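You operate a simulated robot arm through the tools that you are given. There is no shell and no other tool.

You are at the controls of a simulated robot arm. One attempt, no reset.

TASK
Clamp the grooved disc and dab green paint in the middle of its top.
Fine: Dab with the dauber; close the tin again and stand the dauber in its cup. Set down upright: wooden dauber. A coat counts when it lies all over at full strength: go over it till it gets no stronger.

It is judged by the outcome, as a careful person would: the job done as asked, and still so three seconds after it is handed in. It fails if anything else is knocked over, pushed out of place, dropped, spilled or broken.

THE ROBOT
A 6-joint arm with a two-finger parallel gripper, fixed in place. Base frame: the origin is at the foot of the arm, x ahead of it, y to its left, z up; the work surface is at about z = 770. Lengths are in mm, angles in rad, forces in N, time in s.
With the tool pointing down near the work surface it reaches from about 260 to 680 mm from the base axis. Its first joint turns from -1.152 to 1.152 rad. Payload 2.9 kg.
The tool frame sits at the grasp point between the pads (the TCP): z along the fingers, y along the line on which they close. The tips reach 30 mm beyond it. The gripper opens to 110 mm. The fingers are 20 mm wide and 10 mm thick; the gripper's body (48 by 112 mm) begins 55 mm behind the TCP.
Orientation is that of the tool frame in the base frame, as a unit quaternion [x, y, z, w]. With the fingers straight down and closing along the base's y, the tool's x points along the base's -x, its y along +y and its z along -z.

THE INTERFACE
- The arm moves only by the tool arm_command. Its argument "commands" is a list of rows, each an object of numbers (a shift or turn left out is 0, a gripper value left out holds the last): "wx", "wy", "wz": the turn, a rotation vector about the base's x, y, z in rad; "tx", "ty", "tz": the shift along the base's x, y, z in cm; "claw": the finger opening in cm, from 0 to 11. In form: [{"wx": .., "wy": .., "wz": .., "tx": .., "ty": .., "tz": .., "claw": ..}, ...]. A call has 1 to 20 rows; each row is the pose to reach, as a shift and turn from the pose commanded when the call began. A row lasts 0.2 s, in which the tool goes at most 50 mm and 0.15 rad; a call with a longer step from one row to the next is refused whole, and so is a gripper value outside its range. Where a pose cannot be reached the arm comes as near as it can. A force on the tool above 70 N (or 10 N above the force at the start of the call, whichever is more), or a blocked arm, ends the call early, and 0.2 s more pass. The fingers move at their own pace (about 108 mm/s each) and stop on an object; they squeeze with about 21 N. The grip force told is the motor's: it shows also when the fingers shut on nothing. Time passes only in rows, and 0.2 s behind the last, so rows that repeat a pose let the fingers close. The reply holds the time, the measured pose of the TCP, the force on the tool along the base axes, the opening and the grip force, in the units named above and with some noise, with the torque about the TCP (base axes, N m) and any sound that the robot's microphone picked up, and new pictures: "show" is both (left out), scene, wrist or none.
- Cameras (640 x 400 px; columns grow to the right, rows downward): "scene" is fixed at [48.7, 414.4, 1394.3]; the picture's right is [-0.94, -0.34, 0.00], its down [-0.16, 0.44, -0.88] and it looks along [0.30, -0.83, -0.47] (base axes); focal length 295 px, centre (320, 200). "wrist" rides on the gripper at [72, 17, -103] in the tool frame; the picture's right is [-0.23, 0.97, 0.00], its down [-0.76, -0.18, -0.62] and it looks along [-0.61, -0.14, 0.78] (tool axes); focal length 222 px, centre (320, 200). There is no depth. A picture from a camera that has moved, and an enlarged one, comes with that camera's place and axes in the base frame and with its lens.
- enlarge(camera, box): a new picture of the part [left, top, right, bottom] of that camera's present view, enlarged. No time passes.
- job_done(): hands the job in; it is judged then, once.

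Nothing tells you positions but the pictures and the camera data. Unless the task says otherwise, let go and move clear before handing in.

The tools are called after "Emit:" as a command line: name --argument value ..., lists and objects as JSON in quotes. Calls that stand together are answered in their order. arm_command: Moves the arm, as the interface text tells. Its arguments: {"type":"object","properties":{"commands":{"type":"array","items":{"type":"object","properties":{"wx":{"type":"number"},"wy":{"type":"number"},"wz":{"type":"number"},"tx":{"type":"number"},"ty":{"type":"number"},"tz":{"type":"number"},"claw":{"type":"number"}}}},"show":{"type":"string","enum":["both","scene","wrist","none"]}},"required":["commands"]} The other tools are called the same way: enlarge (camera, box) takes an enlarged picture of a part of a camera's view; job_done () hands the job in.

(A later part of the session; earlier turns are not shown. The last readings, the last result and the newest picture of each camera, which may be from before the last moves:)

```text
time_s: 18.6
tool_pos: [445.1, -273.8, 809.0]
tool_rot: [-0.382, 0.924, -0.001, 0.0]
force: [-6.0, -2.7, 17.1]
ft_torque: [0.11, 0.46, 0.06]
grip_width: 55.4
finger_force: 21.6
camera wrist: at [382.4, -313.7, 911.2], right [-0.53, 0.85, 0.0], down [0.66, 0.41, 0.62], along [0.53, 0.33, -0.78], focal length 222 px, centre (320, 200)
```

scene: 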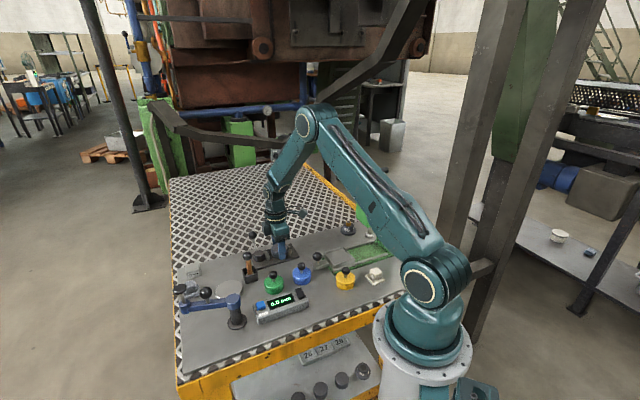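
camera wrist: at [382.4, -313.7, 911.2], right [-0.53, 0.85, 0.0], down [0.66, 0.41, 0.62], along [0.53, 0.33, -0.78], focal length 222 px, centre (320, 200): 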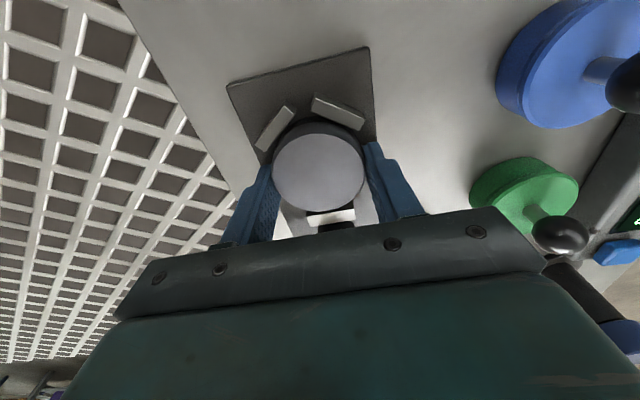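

The disc now rests on the plate. I'll relieve the down force and slide it gently into the V.

Emit:
arm_command --commands '[{"tz": 0.12, "claw": 5}, {"tz": 0.12, "tx": -0.07, "ty": -0.07, "claw": 5}, {"tz": 0.12, "tx": -0.14, "ty": -0.14, "claw": 5}, {"tz": 0.12, "tx": -0.14, "ty": -0.14, "claw": 5}]'

Emit:
enlarge --camera "wrist" --box '[200, 80, 440, 230]'

Emit:
enlarge --camera "scene" --box '[220, 200, 320, 270]'

```text
time_s: 19.6
tool_pos: [443.2, -275.8, 808.0]
tool_rot: [-0.383, 0.924, 0.0, 0.001]
force: [6.8, 2.2, -7.0]
ft_torque: [0.07, -0.17, -0.04]
grip_width: 55.4
finger_force: 20.8
camera wrist: at [380.1, -314.8, 911.4], right [-0.53, 0.85, 0.0], down [0.66, 0.41, 0.62], along [0.53, 0.33, -0.78], focal length 222 px, centre (320, 200)
```

scene: 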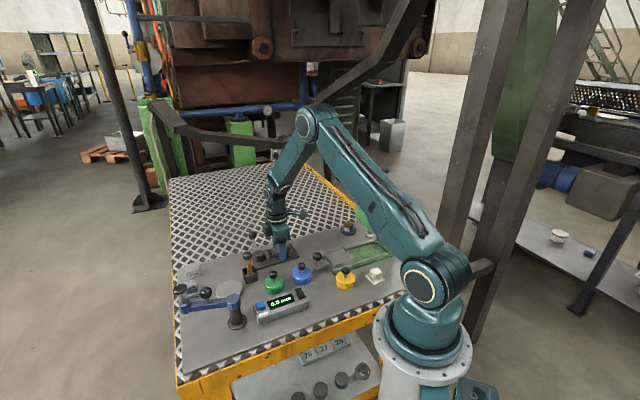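
wrist: 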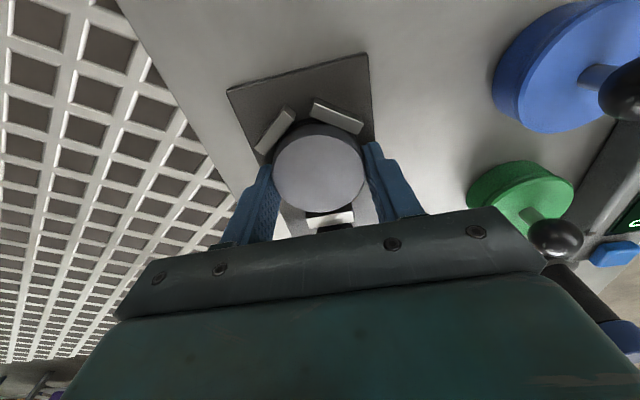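

```text
2.67 times, centred on (320, 155) of wrist
camera zoom: at [380.1, -314.8, 911.4], right [-0.53, 0.85, 0.0], down [0.66, 0.41, 0.62], along [0.53, 0.33, -0.78], focal length 592 px, centre (320, 320)
```

zoom: 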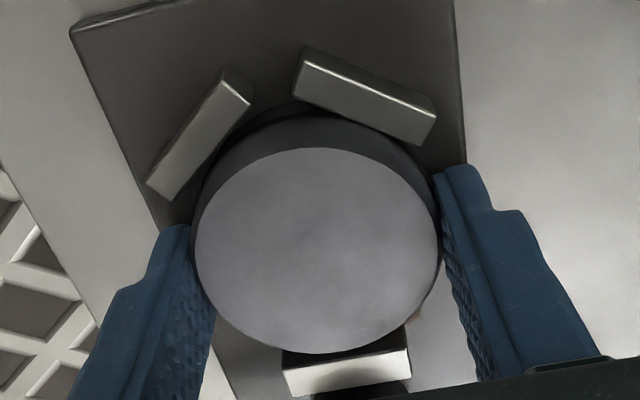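

```text
5.71 times, centred on (270, 235) of scene
camera zoom: at [48.9, 414.4, 1394.3], right [-0.94, -0.34, 0.0], down [-0.16, 0.44, -0.88], along [0.3, -0.83, -0.47], focal length 1685 px, centre (606, 0)
```

zoom: 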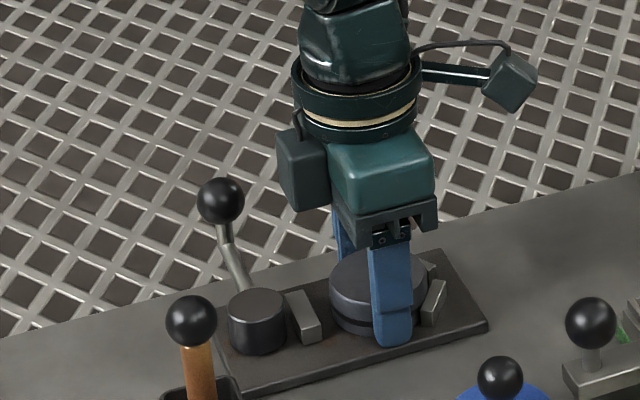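

The disc touches the V. I'll settle it flat on the plate, open the fingers and rise to look.

Emit:
arm_command --commands '[{"tz": -0.1, "ty": -0.04, "claw": 5}, {"tz": -0.1, "ty": -0.04, "claw": 5}, {"tz": -0.1, "ty": -0.04, "claw": 7}, {"tz": -0.1, "ty": -0.04, "claw": 7}, {"tz": -0.1, "ty": -0.04, "claw": 7}]' --show "none"

Emit:
arm_command --commands '[{"tz": 1.5, "claw": 7}, {"tz": 4, "claw": 7}, {"tz": 7.5, "tx": 2, "ty": 2, "claw": 7}, {"tz": 11, "tx": 4, "ty": 4, "claw": 7}, {"tz": 12, "tx": 5, "ty": 5, "claw": 7}, {"tz": 12, "tx": 5, "ty": 5, "claw": 7}]'

Emit:
enlarge --camera "wrist" --box '[200, 0, 440, 150]'

Emit:
enlarge --camera "scene" --box '[220, 200, 320, 270]'

```text
time_s: 20.8
tool_pos: [443.7, -275.6, 808.7]
tool_rot: [-0.382, 0.924, 0.0, 0.0]
force: [-1.6, -1.7, 2.9]
ft_torque: [0.06, 0.09, 0.1]
grip_width: 70.0
finger_force: 0.1
```

```text
time_s: 22.2
tool_pos: [493.3, -226.3, 929.5]
tool_rot: [-0.382, 0.924, 0.001, 0.0]
force: [0.8, -0.7, 0.2]
ft_torque: [0.02, -0.02, 0.01]
grip_width: 70.2
finger_force: 0.0
camera wrist: at [429.6, -265.7, 1031.6], right [-0.53, 0.85, 0.0], down [0.66, 0.41, 0.62], along [0.53, 0.33, -0.78], focal length 222 px, centre (320, 200)
```

scene: 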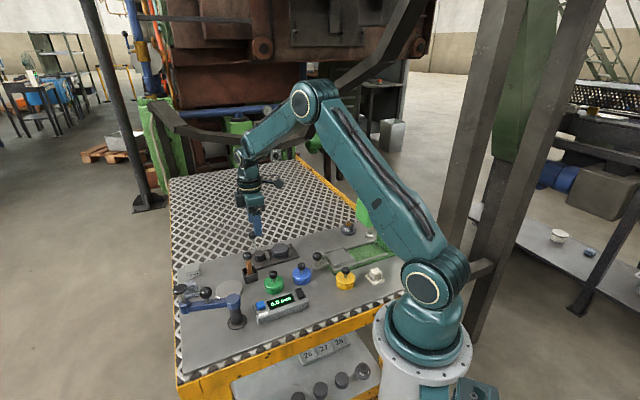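
wrist: 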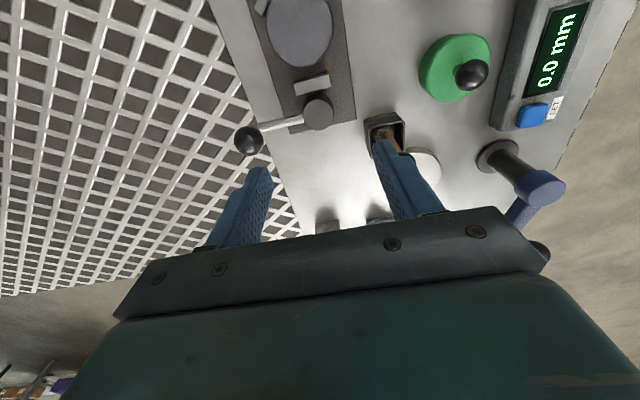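

```text
2.67 times, centred on (320, 75) of wrist
camera zoom: at [429.6, -265.7, 1031.6], right [-0.53, 0.85, 0.0], down [0.66, 0.41, 0.62], along [0.53, 0.33, -0.78], focal length 592 px, centre (320, 533)
```

zoom: 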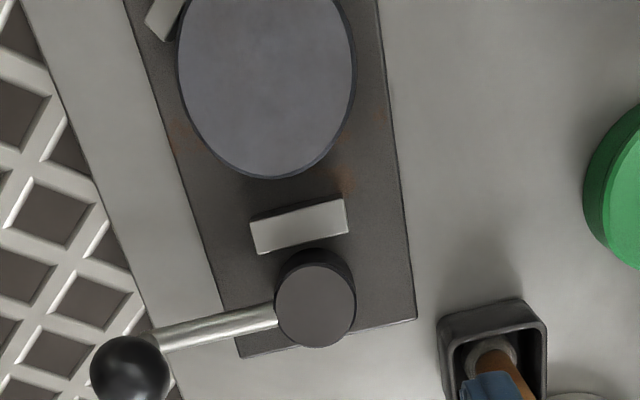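

```text
5.71 times, centred on (270, 235) of scene
camera zoom: at [48.7, 414.4, 1394.3], right [-0.94, -0.34, 0.0], down [-0.16, 0.44, -0.88], along [0.3, -0.83, -0.47], focal length 1685 px, centre (606, 0)
```

zoom: 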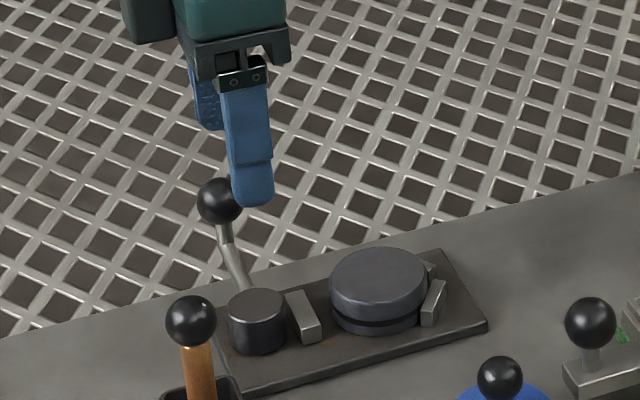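

The disc sits in the V. Next is the lever: its ball is at about (539,-277.5,828) and the cam axis at (493,-229), and the lever most likely swings counter-clockwise, away from the disc. I'll turn the jaws to close tangentially and hover over the ball.

Emit:
arm_command --commands '[{"tx": 0.5, "ty": -0.5, "wz": -0.145, "claw": 6}, {"tx": 1, "ty": -1, "wz": -0.29, "claw": 6}, {"tx": 1.5, "ty": -1.5, "wz": -0.435, "claw": 6}, {"tx": 2, "ty": -2, "wz": -0.58, "claw": 6}, {"tx": 2.5, "ty": -2.5, "wz": -0.725, "claw": 6}, {"tx": 3, "ty": -3, "wz": -0.87, "claw": 6}, {"tx": 3.5, "ty": -3.5, "wz": -1.015, "claw": 6}, {"tx": 4, "ty": -4.2, "wz": -1.16, "claw": 6}, {"tx": 4.3, "ty": -4.7, "wz": -1.305, "claw": 6}, {"tx": 4.58, "ty": -5.1, "wz": -1.45, "claw": 6}, {"tx": 4.58, "ty": -5.1, "wz": -1.57, "claw": 6}, {"tx": 4.58, "ty": -5.1, "wz": -1.57, "claw": 6}]'

Emit:
enlarge --camera "wrist" --box '[200, 60, 440, 210]'

```text
time_s: 24.8
tool_pos: [539.5, -277.8, 928.3]
tool_rot: [0.384, 0.923, 0.0, 0.0]
force: [-0.1, 0.2, -0.3]
ft_torque: [0.03, -0.01, 0.01]
grip_width: 59.6
finger_force: 0.1
camera wrist: at [500.6, -215.0, 1031.6], right [0.85, 0.53, 0.0], down [0.41, -0.66, 0.62], along [0.33, -0.53, -0.78], focal length 222 px, centre (320, 200)
```

scene: 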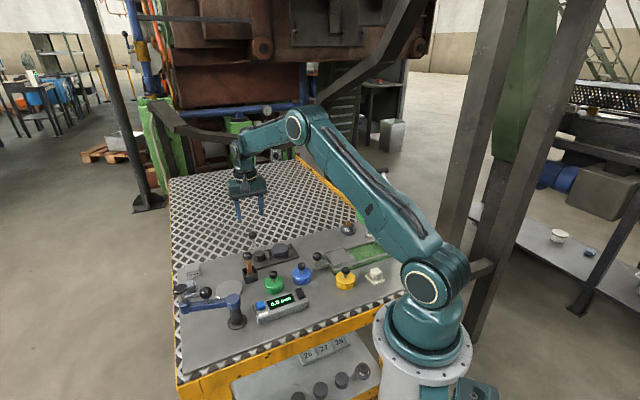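
wrist: 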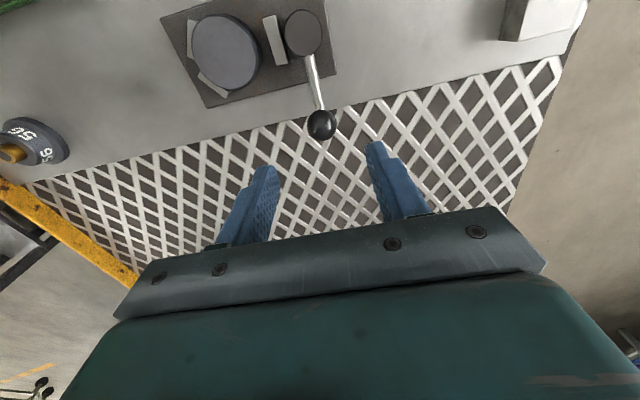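

```text
2.67 times, centred on (320, 135) of wrist
camera zoom: at [500.6, -215.0, 1031.6], right [0.85, 0.53, 0.0], down [0.41, -0.66, 0.62], along [0.33, -0.53, -0.78], focal length 592 px, centre (320, 373)
```

zoom: 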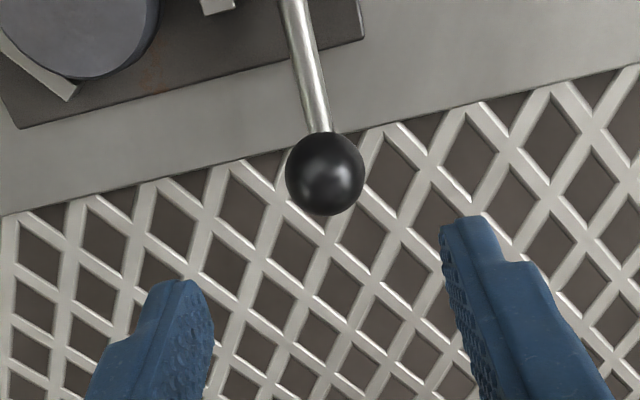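

The ball is right on the tool axis and about 28 mm across. I'll go down, grip it and pause to check forces.

Emit:
arm_command --commands '[{"tz": -4, "claw": 6}, {"tz": -8, "claw": 6}, {"tz": -10, "claw": 6}, {"tz": -10, "claw": 6}, {"tz": -10, "claw": 2}, {"tz": -10, "claw": 2}, {"tz": -10, "claw": 2}]'

Emit:
enlarge --camera "wrist" --box '[200, 60, 440, 210]'

Emit:
enlarge --camera "scene" --box '[220, 190, 320, 260]'

```text
time_s: 26.4
tool_pos: [540.5, -276.3, 828.8]
tool_rot: [0.382, 0.924, 0.0, 0.0]
force: [2.5, 0.2, -4.0]
ft_torque: [-0.15, -0.23, 0.01]
grip_width: 27.3
finger_force: 44.9
camera wrist: at [501.3, -213.4, 931.8], right [0.85, 0.53, 0.0], down [0.41, -0.66, 0.62], along [0.33, -0.53, -0.78], focal length 222 px, centre (320, 200)
```

scene: 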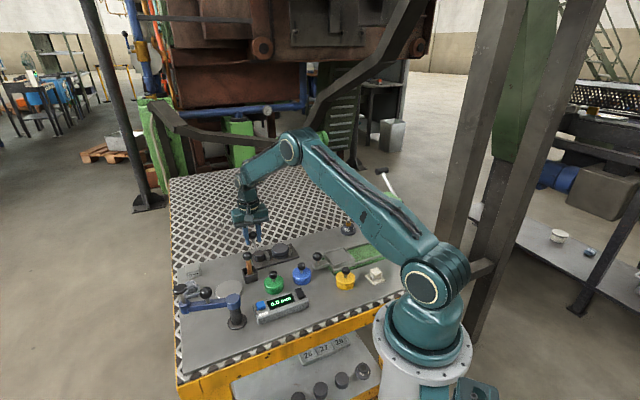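
wrist: 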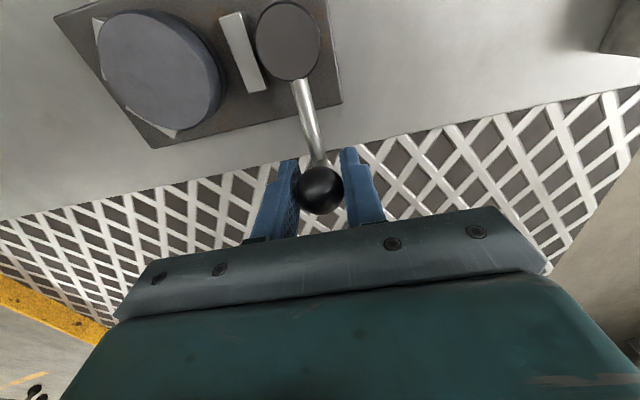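

```text
2.67 times, centred on (320, 135) of wrist
camera zoom: at [501.3, -213.4, 931.8], right [0.85, 0.53, 0.0], down [0.41, -0.66, 0.62], along [0.33, -0.53, -0.78], focal length 592 px, centre (320, 373)
```

zoom: 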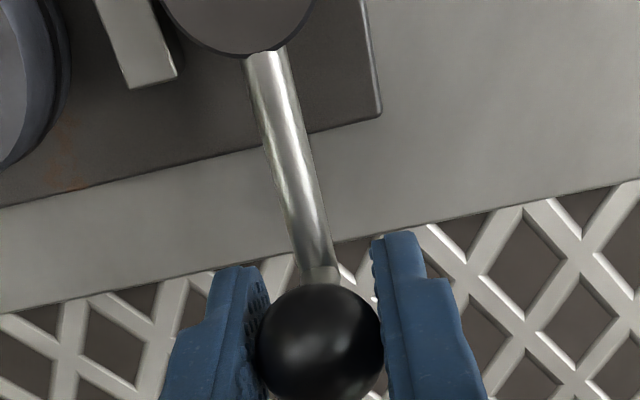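

```text
5.71 times, centred on (270, 225) of scene
camera zoom: at [48.8, 414.4, 1394.3], right [-0.94, -0.34, 0.0], down [-0.16, 0.44, -0.88], along [0.3, -0.83, -0.47], focal length 1685 px, centre (606, 57)
```

zoom: 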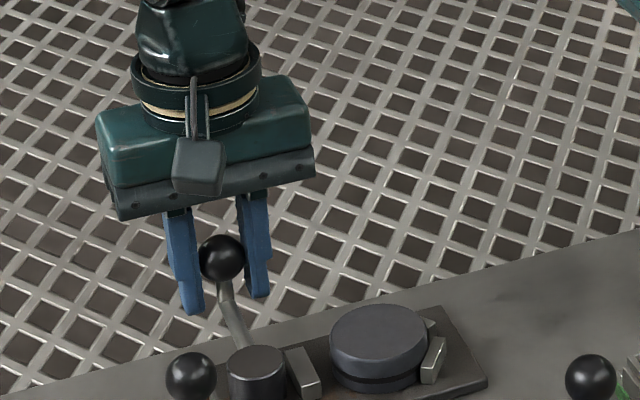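

The ball is gripped. I'll try a small counter-clockwise swing about the cam axis and watch the force.

Emit:
arm_command --commands '[{"tx": 0.24, "ty": 0.24, "wz": 0.05, "claw": 2}, {"tx": 0.46, "ty": 0.49, "wz": 0.1, "claw": 2}, {"tx": 0.67, "ty": 0.75, "wz": 0.15, "claw": 2}, {"tx": 0.87, "ty": 1.02, "wz": 0.2, "claw": 2}]'

Emit:
enlarge --camera "wrist" --box '[80, 0, 400, 200]'

```text
time_s: 27.4
tool_pos: [548.1, -267.3, 827.4]
tool_rot: [0.288, 0.958, 0.0, -0.001]
force: [1.5, 3.2, -5.7]
ft_torque: [-0.38, -0.56, -0.27]
grip_width: 26.9
finger_force: 44.9
camera wrist: at [497.6, -212.9, 931.9], right [0.73, 0.69, 0.0], down [0.54, -0.57, 0.62], along [0.43, -0.45, -0.78], focal length 222 px, centre (320, 200)
```

scene: 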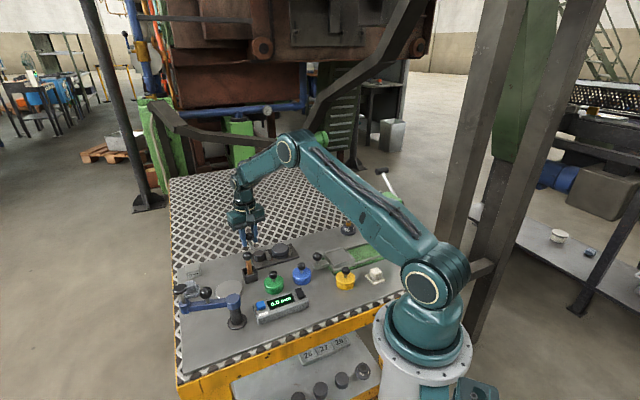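
wrist: 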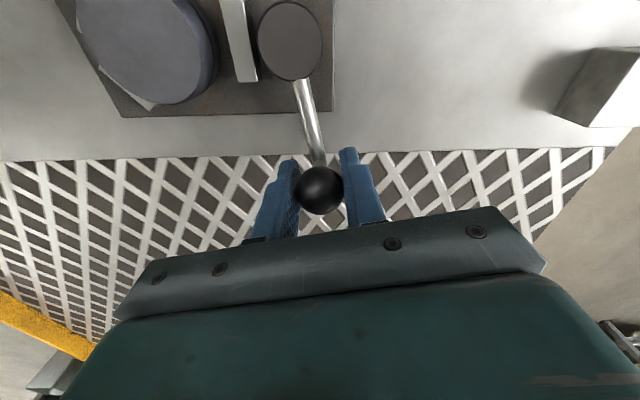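

```text
2.00 times, centred on (240, 100) of wrist
camera zoom: at [497.6, -212.9, 931.9], right [0.73, 0.69, 0.0], down [0.54, -0.57, 0.62], along [0.43, -0.45, -0.78], focal length 444 px, centre (480, 400)
```

zoom: 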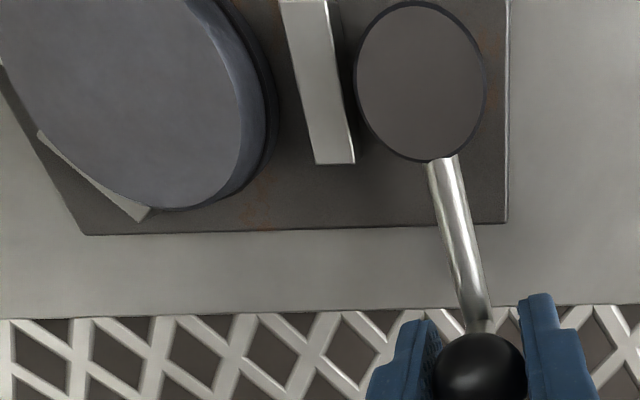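

The lever turns freely this way. I'll continue the arc to about 0.8 rad and see whether the jaw advances.

Emit:
arm_command --commands '[{"tx": 0.27, "ty": 0.42, "wz": 0.075, "claw": 2}, {"tx": 0.51, "ty": 0.86, "wz": 0.15, "claw": 2}, {"tx": 0.72, "ty": 1.32, "wz": 0.225, "claw": 2}, {"tx": 0.89, "ty": 1.79, "wz": 0.3, "claw": 2}, {"tx": 1.02, "ty": 2.28, "wz": 0.375, "claw": 2}, {"tx": 1.12, "ty": 2.77, "wz": 0.45, "claw": 2}, {"tx": 1.18, "ty": 3.27, "wz": 0.525, "claw": 2}, {"tx": 1.2, "ty": 3.77, "wz": 0.6, "claw": 2}]'

Emit:
enlarge --camera "wrist" --box '[80, 0, 400, 200]'

Emit:
enlarge --camera "scene" --box '[220, 200, 320, 270]'

```text
time_s: 29.2
tool_pos: [559.8, -229.4, 827.6]
tool_rot: [-0.008, 1.0, 0.0, -0.001]
force: [-1.4, -5.8, -4.0]
ft_torque: [-0.05, -0.03, 0.36]
grip_width: 27.3
finger_force: 44.3
camera wrist: at [487.9, -214.0, 931.9], right [0.21, 0.98, 0.0], down [0.76, -0.17, 0.62], along [0.61, -0.13, -0.78], focal length 222 px, centre (320, 200)
```

scene: 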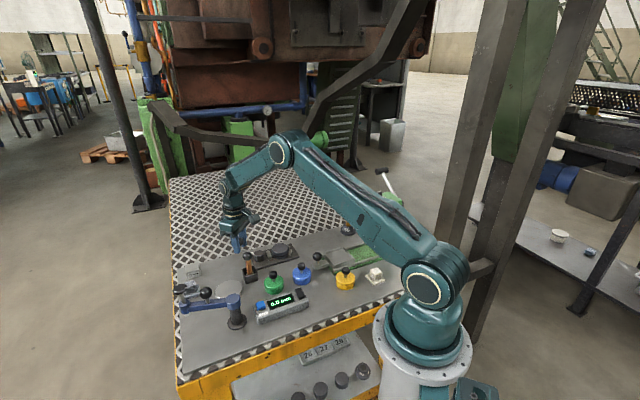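
wrist: 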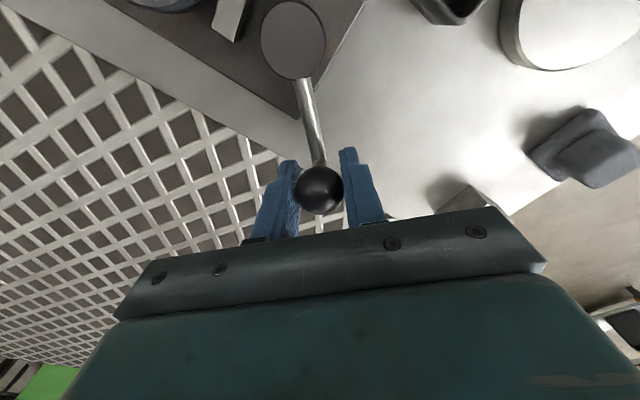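

```text
2.00 times, centred on (240, 100) of wrist
camera zoom: at [487.9, -214.0, 931.9], right [0.21, 0.98, 0.0], down [0.76, -0.17, 0.62], along [0.61, -0.13, -0.78], focal length 444 px, centre (480, 400)
```

zoom: 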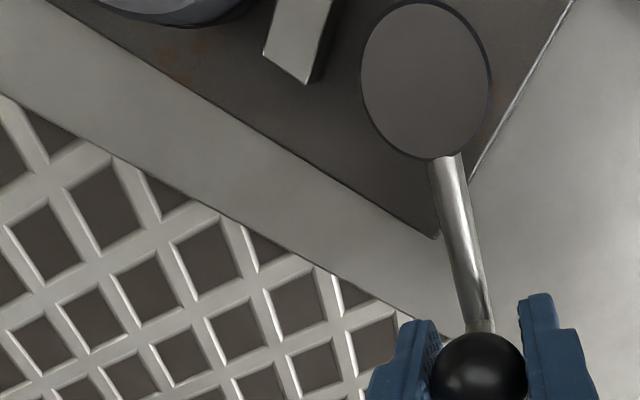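

```text
5.71 times, centred on (270, 235) of scene
camera zoom: at [48.7, 414.2, 1394.4], right [-0.94, -0.34, 0.0], down [-0.16, 0.44, -0.88], along [0.3, -0.83, -0.47], focal length 1685 px, centre (606, 0)
```

zoom: 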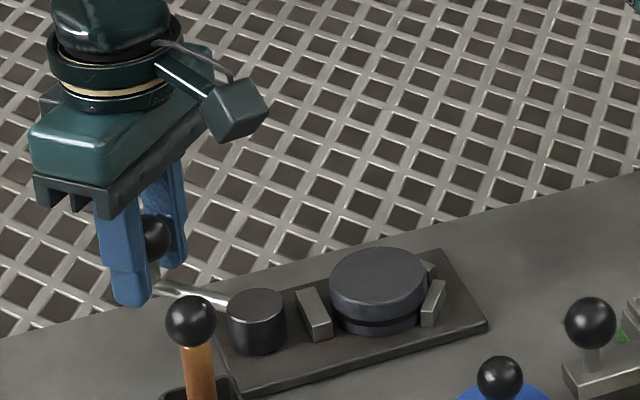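

The jaw is advancing, so this is the right direction. I'll continue in smaller strides and watch the force build.

Emit:
arm_command --commands '[{"tx": -0.015, "ty": 0.5, "wz": 0.075, "claw": 2}, {"tx": -0.067, "ty": 1.0, "wz": 0.15, "claw": 2}, {"tx": -0.156, "ty": 1.495, "wz": 0.225, "claw": 2}, {"tx": -0.283, "ty": 1.983, "wz": 0.3, "claw": 2}]' --show "scene"

Emit:
enlarge --camera "scene" --box '[220, 200, 320, 270]'

```text
time_s: 30.2
tool_pos: [558.5, -208.2, 829.3]
tool_rot: [-0.157, 0.988, 0.0, 0.0]
force: [-2.7, -3.7, 1.5]
ft_torque: [-0.24, 0.81, 0.15]
grip_width: 27.1
finger_force: 45.0
```

scene: 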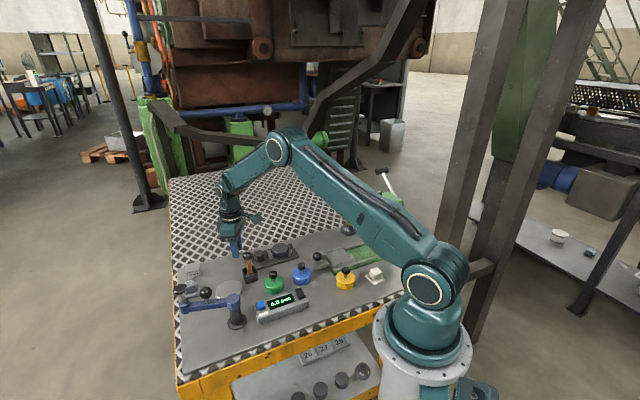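

```text
5.71 times, centred on (270, 235) of scene
camera zoom: at [48.6, 414.4, 1394.3], right [-0.94, -0.34, 0.0], down [-0.16, 0.44, -0.88], along [0.3, -0.83, -0.47], focal length 1685 px, centre (606, 0)
```

zoom: 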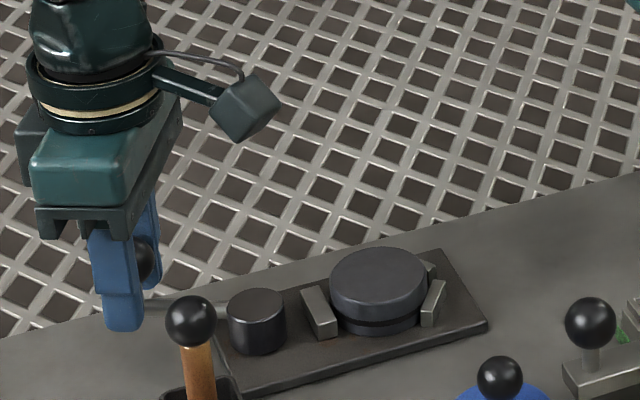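

The jaw is close to the disc. Continuing the arc to about 1.4 rad.

Emit:
arm_command --commands '[{"tx": -0.16, "ty": 0.48, "wz": 0.075, "claw": 2}, {"tx": -0.36, "ty": 0.94, "wz": 0.15, "claw": 2}, {"tx": -0.59, "ty": 1.38, "wz": 0.225, "claw": 2}, {"tx": -0.86, "ty": 1.81, "wz": 0.3, "claw": 2}]' --show "scene"

Emit:
enlarge --camera "scene" --box '[220, 200, 320, 270]'

```text
time_s: 31.2
tool_pos: [549.7, -191.3, 829.5]
tool_rot: [-0.304, 0.953, -0.001, 0.001]
force: [-3.3, 4.7, 14.8]
ft_torque: [-0.23, 0.42, -0.37]
grip_width: 27.1
finger_force: 45.4
```

scene: 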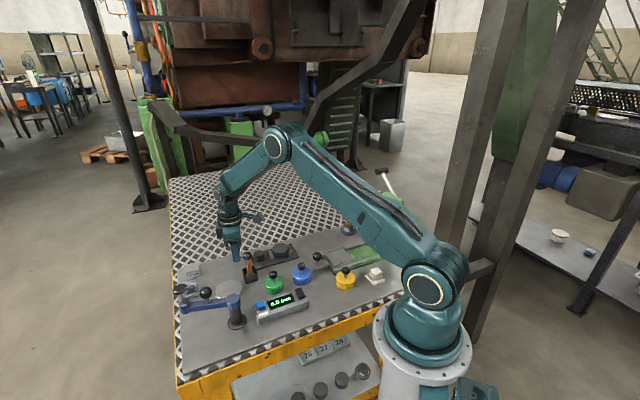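

```text
5.71 times, centred on (270, 235) of scene
camera zoom: at [48.4, 414.6, 1394.3], right [-0.94, -0.34, 0.0], down [-0.16, 0.44, -0.88], along [0.3, -0.83, -0.47], focal length 1685 px, centre (606, 0)
```

zoom: 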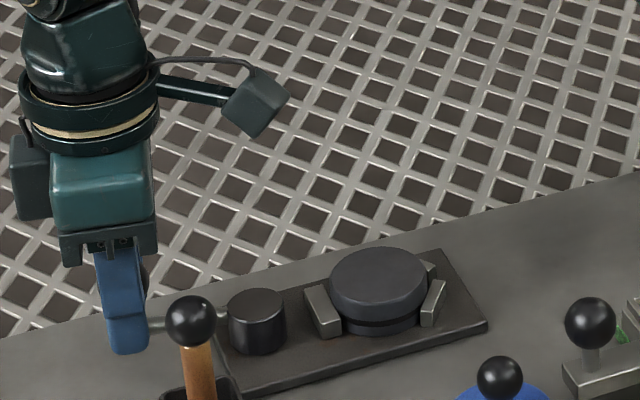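

The jaw is almost on the disc. I'll go on to 1.57 rad, easing up 1 mm to relieve the vertical force.

Emit:
arm_command --commands '[{"tx": -0.15, "ty": 0.22, "tz": 0.05, "wz": 0.0425, "claw": 2}, {"tx": -0.33, "ty": 0.46, "tz": 0.1, "wz": 0.085, "claw": 2}, {"tx": -0.52, "ty": 0.68, "tz": 0.1, "wz": 0.128, "claw": 2}, {"tx": -0.71, "ty": 0.89, "tz": 0.1, "wz": 0.17, "claw": 2}]'

Emit:
enlarge --camera "scene" --box '[220, 200, 320, 270]'

Emit:
enlarge --camera "wrist" --box '[200, 0, 440, 210]'

```text
time_s: 32.2
tool_pos: [546.1, -189.2, 828.9]
tool_rot: [-0.378, 0.926, -0.009, 0.007]
force: [38.9, -42.9, -27.5]
ft_torque: [0.13, 0.38, -0.15]
grip_width: 27.4
finger_force: 45.1
camera wrist: at [481.1, -226.5, 931.1], right [-0.52, 0.85, -0.02], down [0.66, 0.41, 0.63], along [0.55, 0.32, -0.78], focal length 222 px, centre (320, 200)
```

scene: 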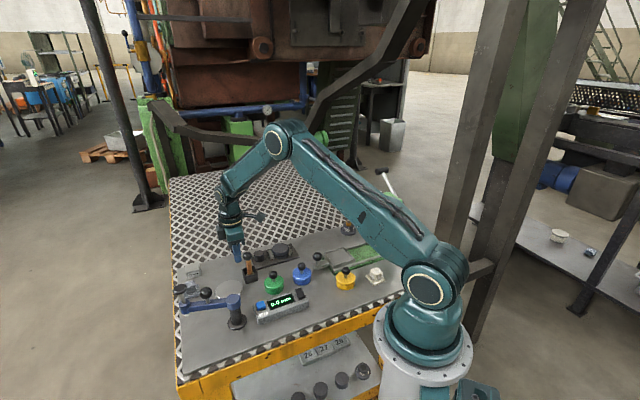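
wrist: 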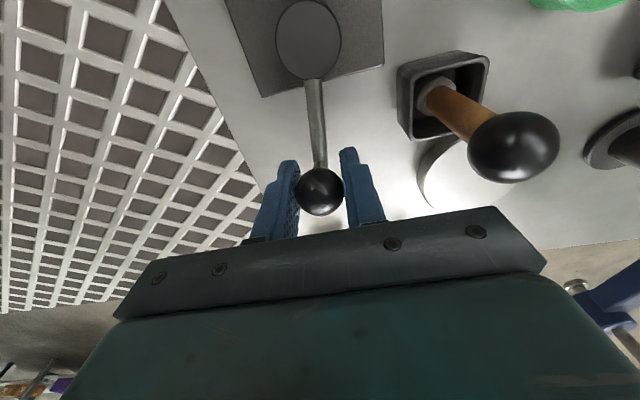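

```text
5.71 times, centred on (270, 235) of scene
camera zoom: at [50.1, 413.2, 1394.6], right [-0.94, -0.34, 0.0], down [-0.16, 0.44, -0.88], along [0.3, -0.83, -0.47], focal length 1685 px, centre (606, 0)
```

zoom: 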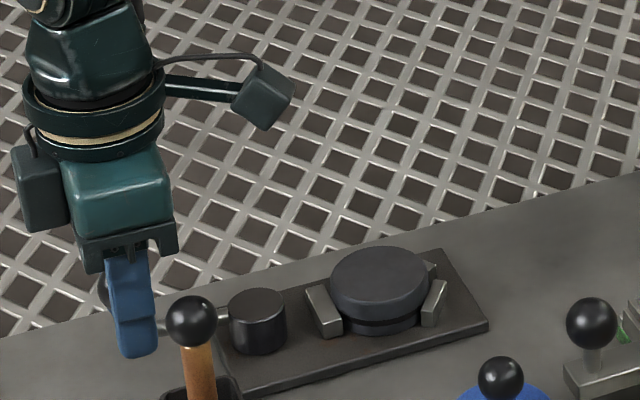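

```text
1.90 times, centred on (320, 105) of wrist
camera zoom: at [481.1, -226.5, 931.1], right [-0.52, 0.85, -0.02], down [0.66, 0.41, 0.63], along [0.55, 0.32, -0.78], focal length 423 px, centre (320, 381)
```

zoom: 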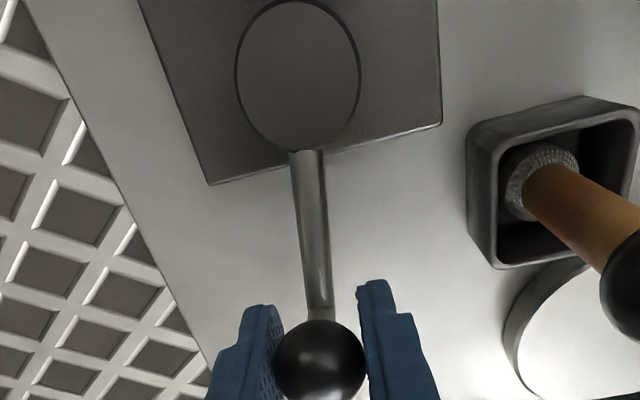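

The lever now resists with about 58 N and the jaw is against the disc, so it is tight. I'll ease off the push while still holding the ball and see whether the lever stays.

Emit:
arm_command --commands '[{"tx": 0.1, "ty": -0.15, "wz": -0.02, "claw": 2}, {"tx": 0.22, "ty": -0.33, "tz": -0.1, "wz": -0.06, "claw": 2}, {"tx": 0.32, "ty": -0.5, "tz": -0.1, "wz": -0.1, "claw": 2}, {"tx": 0.32, "ty": -0.5, "tz": -0.1, "wz": -0.1, "claw": 2}]'

Emit:
enlarge --camera "scene" --box '[220, 200, 320, 270]'

```text
time_s: 33.2
tool_pos: [548.3, -188.9, 829.3]
tool_rot: [-0.335, 0.942, -0.003, 0.003]
force: [23.8, -25.4, -11.0]
ft_torque: [-0.01, 0.1, 0.15]
grip_width: 27.0
finger_force: 45.0
camera wrist: at [480.0, -221.2, 931.6], right [-0.44, 0.9, -0.01], down [0.7, 0.35, 0.63], along [0.57, 0.27, -0.78], focal length 222 px, centre (320, 200)
```

scene: 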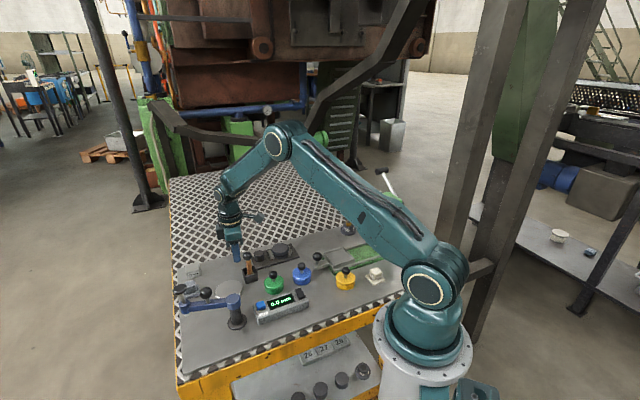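
wrist: 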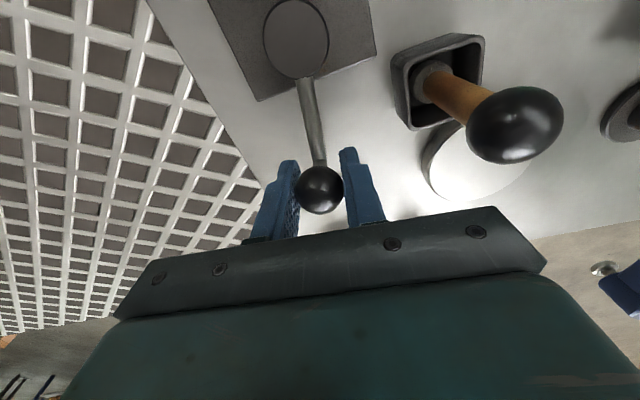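

```text
5.71 times, centred on (270, 235) of scene
camera zoom: at [49.4, 413.8, 1394.5], right [-0.94, -0.34, 0.0], down [-0.16, 0.44, -0.88], along [0.3, -0.83, -0.47], focal length 1685 px, centre (606, 0)
```

zoom: 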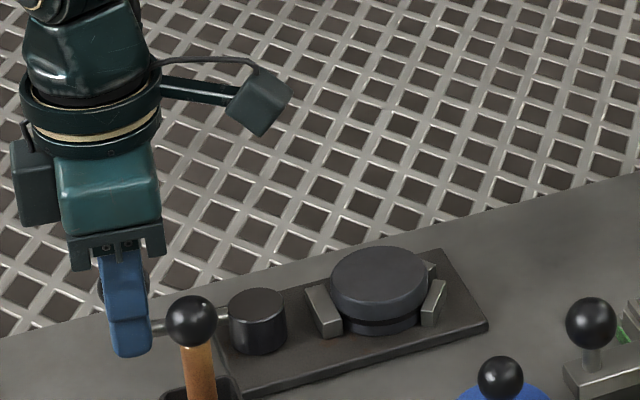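

The lever stays put as I ease off. I'll relax the rest.

Emit:
arm_command --commands '[{"tx": 0.1, "ty": -0.15, "claw": 2}, {"tx": 0.22, "ty": -0.33, "claw": 2}, {"tx": 0.3, "ty": -0.45, "claw": 2}, {"tx": 0.3, "ty": -0.45, "claw": 2}]' --show "scene"

Emit:
enlarge --camera "scene" --box '[220, 200, 320, 270]'

```text
time_s: 34.2
tool_pos: [548.5, -189.2, 829.5]
tool_rot: [-0.338, 0.941, 0.001, 0.001]
force: [10.3, 6.5, 4.9]
ft_torque: [0.11, -0.04, -0.29]
grip_width: 27.4
finger_force: 45.0
```

scene: 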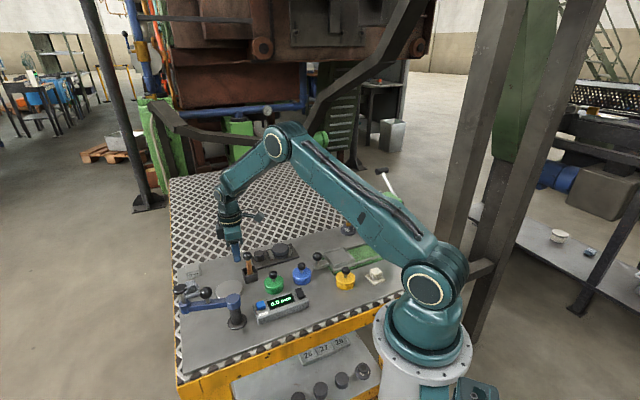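

```text
5.71 times, centred on (270, 235) of scene
camera zoom: at [48.8, 414.6, 1394.2], right [-0.94, -0.34, 0.0], down [-0.16, 0.44, -0.88], along [0.3, -0.83, -0.47], focal length 1685 px, centre (606, 0)
```

zoom: 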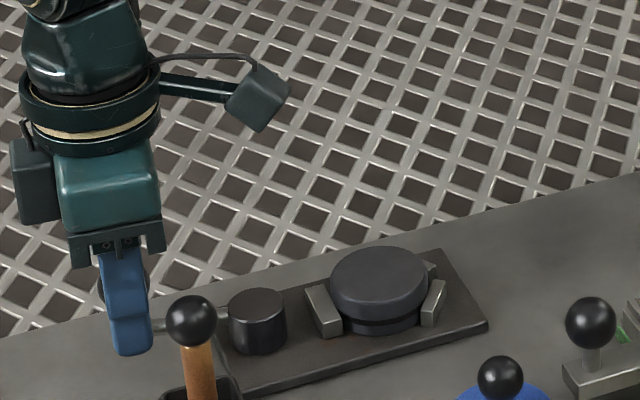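

The lever holds by itself with the push gone. I'll let go of the ball, rise and inspect the clamp.

Emit:
arm_command --commands '[{"claw": 4}, {"claw": 5.5}, {"claw": 5.5}, {"tz": 4, "claw": 5.5}, {"tz": 8.5, "claw": 5.5}, {"tz": 13, "claw": 5.5}, {"tz": 16, "claw": 5.5}, {"tz": 16, "claw": 5.5}]'

Emit:
enlarge --camera "scene" --box '[210, 200, 310, 270]'

Emit:
enlarge --camera "wrist" --box '[160, 0, 400, 150]'

```text
time_s: 36.0
tool_pos: [549.6, -193.0, 991.2]
tool_rot: [-0.336, 0.942, 0.0, 0.0]
force: [0.0, -0.4, 0.6]
ft_torque: [0.0, -0.02, -0.01]
grip_width: 55.1
finger_force: 0.0
camera wrist: at [482.6, -225.6, 1093.2], right [-0.44, 0.9, 0.0], down [0.7, 0.34, 0.62], along [0.56, 0.27, -0.78], focal length 222 px, centre (320, 200)
```

scene: 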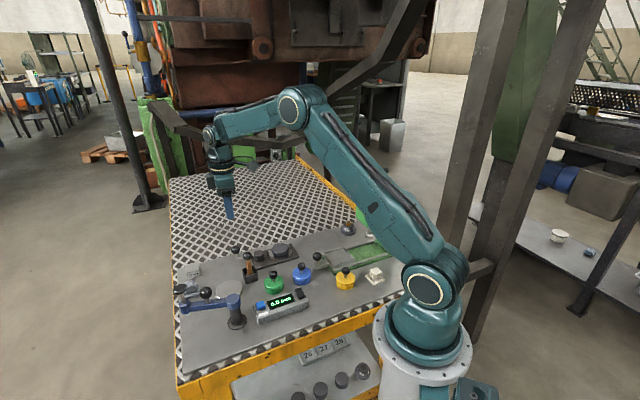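
wrist: 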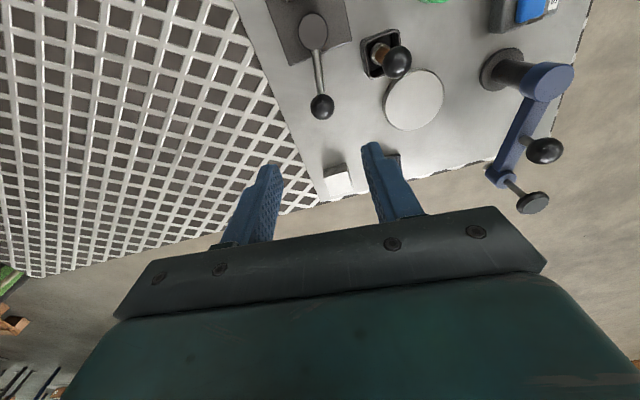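

```text
5.71 times, centred on (260, 235) of scene
camera zoom: at [48.7, 414.4, 1394.3], right [-0.94, -0.34, 0.0], down [-0.16, 0.44, -0.88], along [0.3, -0.83, -0.47], focal length 1685 px, centre (663, 0)
```

zoom: 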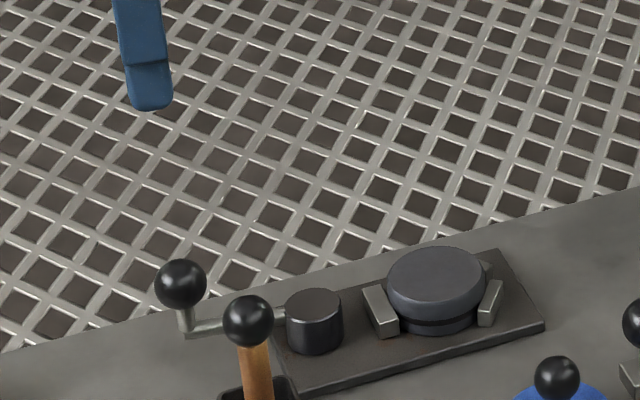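

```text
2.67 times, centred on (280, 75) of wrist
camera zoom: at [482.6, -225.6, 1093.2], right [-0.44, 0.9, 0.0], down [0.7, 0.34, 0.62], along [0.56, 0.27, -0.78], focal length 592 px, centre (427, 533)
```

zoom: 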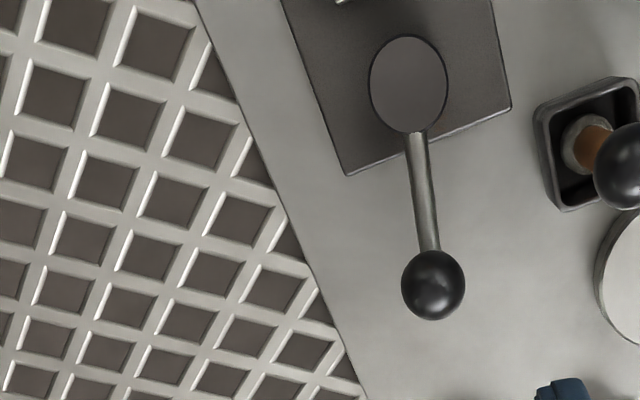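

The jaw is up against the disc and the lever has stayed. Next is the green tin: I'll move over it to measure the knob and check where to put the lid.

Emit:
arm_command --commands '[{"tx": -3.2, "ty": 1.2, "tz": 0, "wz": -0.137, "claw": 6}, {"tx": -6.5, "ty": 2.5, "tz": -1, "wz": -0.274, "claw": 6}, {"tx": -9.7, "ty": 3.8, "tz": -2, "wz": -0.411, "claw": 6}, {"tx": -13, "ty": 5, "tz": -3, "wz": -0.548, "claw": 6}, {"tx": -16.24, "ty": 6.2, "tz": -4, "wz": -0.685, "claw": 6}, {"tx": -16.24, "ty": 6.2, "tz": -4, "wz": -0.685, "claw": 6}]'

Emit:
enlarge --camera "wrist" --box '[200, 50, 440, 200]'

Emit:
enlarge --camera "scene" --box '[230, 230, 330, 300]'

```text
time_s: 37.4
tool_pos: [388.3, -129.6, 950.4]
tool_rot: [0.001, 1.0, 0.0, 0.0]
force: [-0.5, 0.8, 0.9]
ft_torque: [-0.02, 0.03, -0.01]
grip_width: 60.1
finger_force: 0.0
camera wrist: at [315.7, -113.7, 1054.4], right [0.23, 0.97, 0.0], down [0.76, -0.18, 0.62], along [0.61, -0.14, -0.78], focal length 222 px, centre (320, 200)
```

scene: 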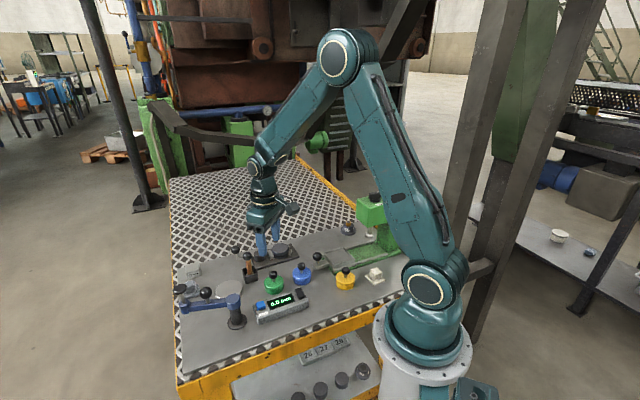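
wrist: 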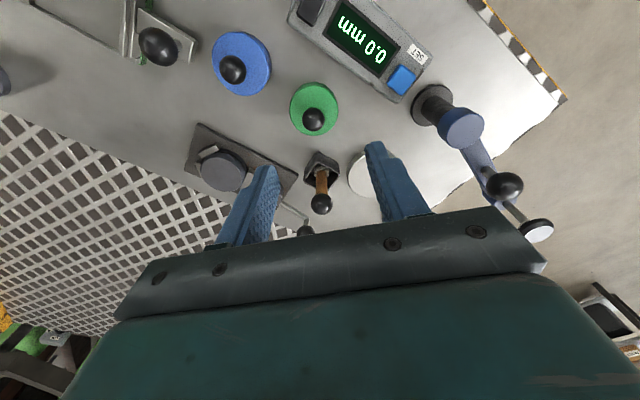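

```text
2.67 times, centred on (320, 125) of wrist
camera zoom: at [315.7, -113.7, 1054.4], right [0.23, 0.97, 0.0], down [0.76, -0.18, 0.62], along [0.61, -0.14, -0.78], focal length 592 px, centre (320, 400)
```

zoom: 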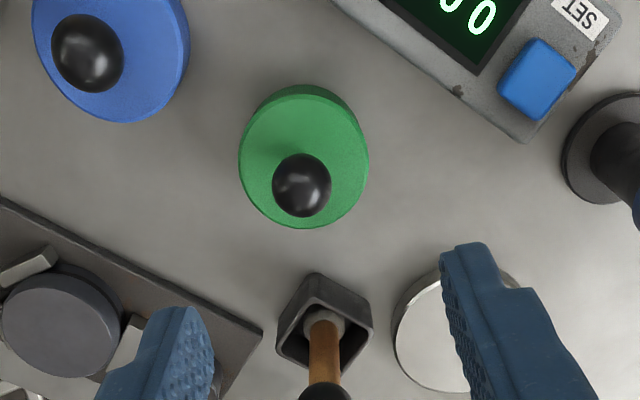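

```text
5.71 times, centred on (280, 265) of scene
camera zoom: at [48.7, 414.4, 1394.3], right [-0.94, -0.34, 0.0], down [-0.16, 0.44, -0.88], along [0.3, -0.83, -0.47], focal length 1685 px, centre (549, -171)
```

zoom: 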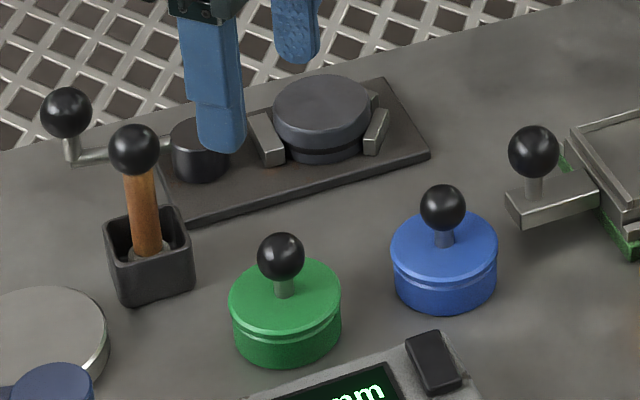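

The green lid's knob is at about (390,-139,818), 24 mm across. I'll move over it and come down partway to refine.

Emit:
arm_command --commands '[{"tx": 0.26, "ty": -0.82, "tz": -3, "claw": 6}, {"tx": 0.26, "ty": -0.82, "tz": -6, "claw": 6}, {"tx": 0.26, "ty": -0.82, "tz": -8.5, "claw": 6}, {"tx": 0.26, "ty": -0.82, "tz": -8.5, "claw": 6}]'

Emit:
enlarge --camera "wrist" --box '[200, 50, 440, 200]'

Emit:
enlarge --camera "scene" --box '[230, 230, 330, 300]'

```text
time_s: 38.4
tool_pos: [389.7, -138.0, 867.5]
tool_rot: [0.0, 1.0, 0.0, 0.0]
force: [0.8, 0.4, 0.8]
ft_torque: [0.01, -0.02, 0.02]
grip_width: 59.9
finger_force: 0.1
camera wrist: at [316.4, -122.1, 970.7], right [0.23, 0.97, 0.0], down [0.76, -0.18, 0.62], along [0.61, -0.14, -0.78], focal length 222 px, centre (320, 200)
```

scene: 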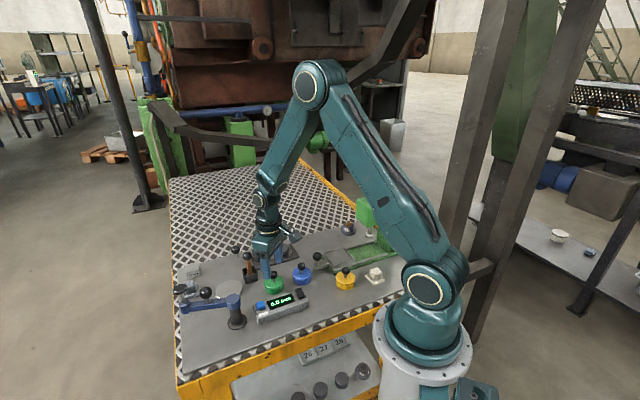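
wrist: 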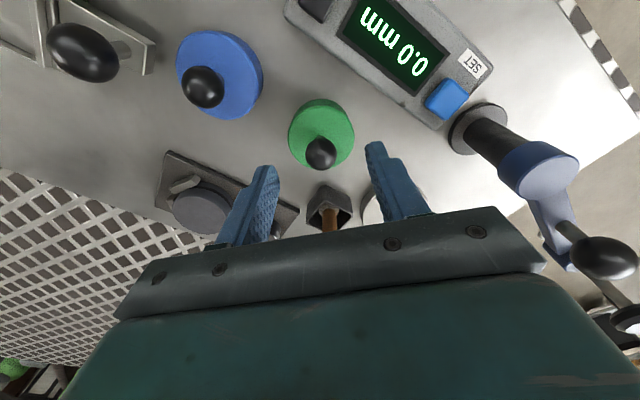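

```text
2.67 times, centred on (320, 125) of wrist
camera zoom: at [316.4, -122.1, 970.7], right [0.23, 0.97, 0.0], down [0.76, -0.18, 0.62], along [0.61, -0.14, -0.78], focal length 592 px, centre (320, 400)
```

zoom: 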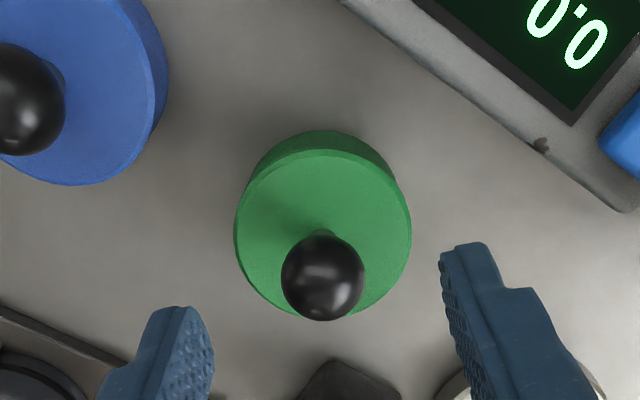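

```text
5.71 times, centred on (280, 265) of scene
camera zoom: at [48.7, 414.4, 1394.3], right [-0.94, -0.34, 0.0], down [-0.16, 0.44, -0.88], along [0.3, -0.83, -0.47], focal length 1685 px, centre (549, -171)
```

zoom: 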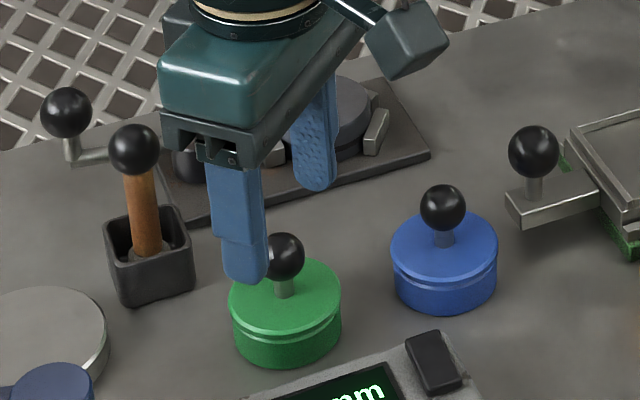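

The knob is nearly centred. I'll lower so the tips stop just above the lid, and close on the knob.

Emit:
arm_command --commands '[{"tx": 0.05, "ty": 0.07, "tz": -1.5, "claw": 6}, {"tx": 0.05, "ty": 0.07, "tz": -3.2, "claw": 6}, {"tx": 0.05, "ty": 0.07, "tz": -3.2, "claw": 6}, {"tx": 0.05, "ty": 0.07, "tz": -3.2, "claw": 1.5}, {"tx": 0.05, "ty": 0.07, "tz": -3.2, "claw": 1.5}, {"tx": 0.05, "ty": 0.07, "tz": -3.2, "claw": 1.5}]'

Emit:
enlarge --camera "wrist" --box '[200, 90, 440, 240]'

Emit:
enlarge --camera "scene" --box '[230, 230, 330, 300]'

```text
time_s: 39.8
tool_pos: [388.9, -138.8, 833.2]
tool_rot: [-0.001, 1.0, 0.0, 0.0]
force: [0.1, -0.3, 0.5]
ft_torque: [0.0, -0.01, 0.02]
grip_width: 22.7
finger_force: 20.9
heard: snap
camera wrist: at [317.0, -122.4, 937.6], right [0.23, 0.97, 0.0], down [0.76, -0.18, 0.62], along [0.61, -0.14, -0.78], focal length 222 px, centre (320, 200)
```

scene: 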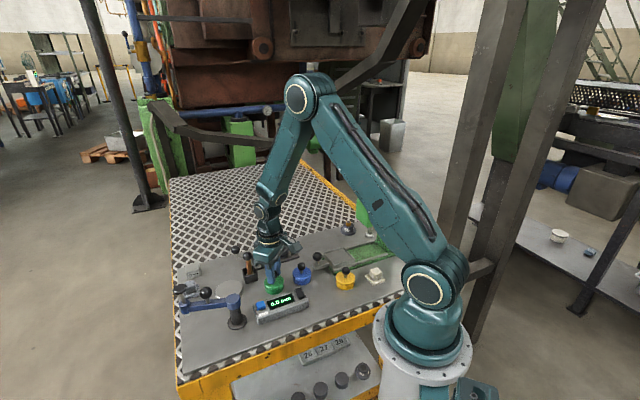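
wrist: 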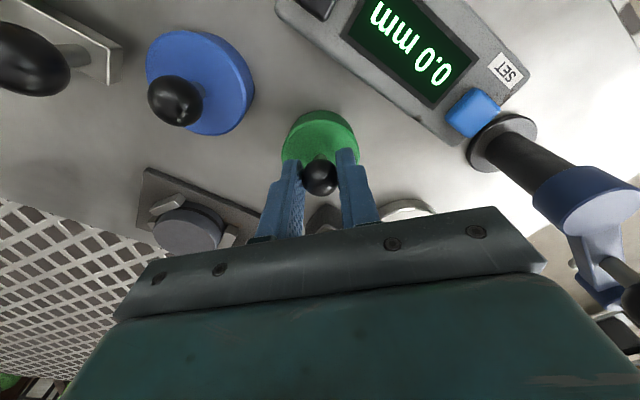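

```text
2.67 times, centred on (320, 165) of wrist
camera zoom: at [317.0, -122.4, 937.6], right [0.23, 0.97, 0.0], down [0.76, -0.18, 0.62], along [0.61, -0.14, -0.78], focal length 592 px, centre (320, 293)
```

zoom: 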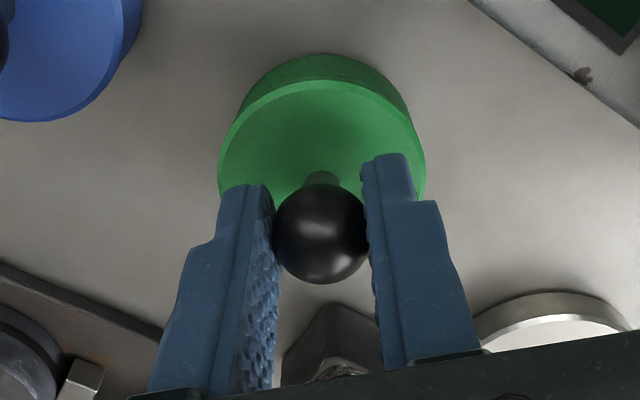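

```text
5.71 times, centred on (280, 265) of scene
camera zoom: at [48.7, 414.4, 1394.3], right [-0.94, -0.34, 0.0], down [-0.16, 0.44, -0.88], along [0.3, -0.83, -0.47], focal length 1685 px, centre (549, -171)
```

zoom: 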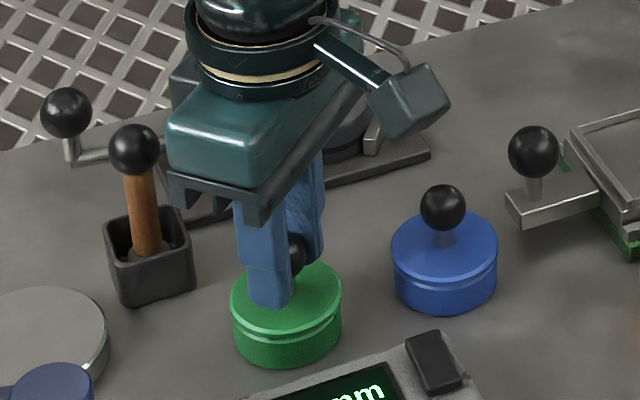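

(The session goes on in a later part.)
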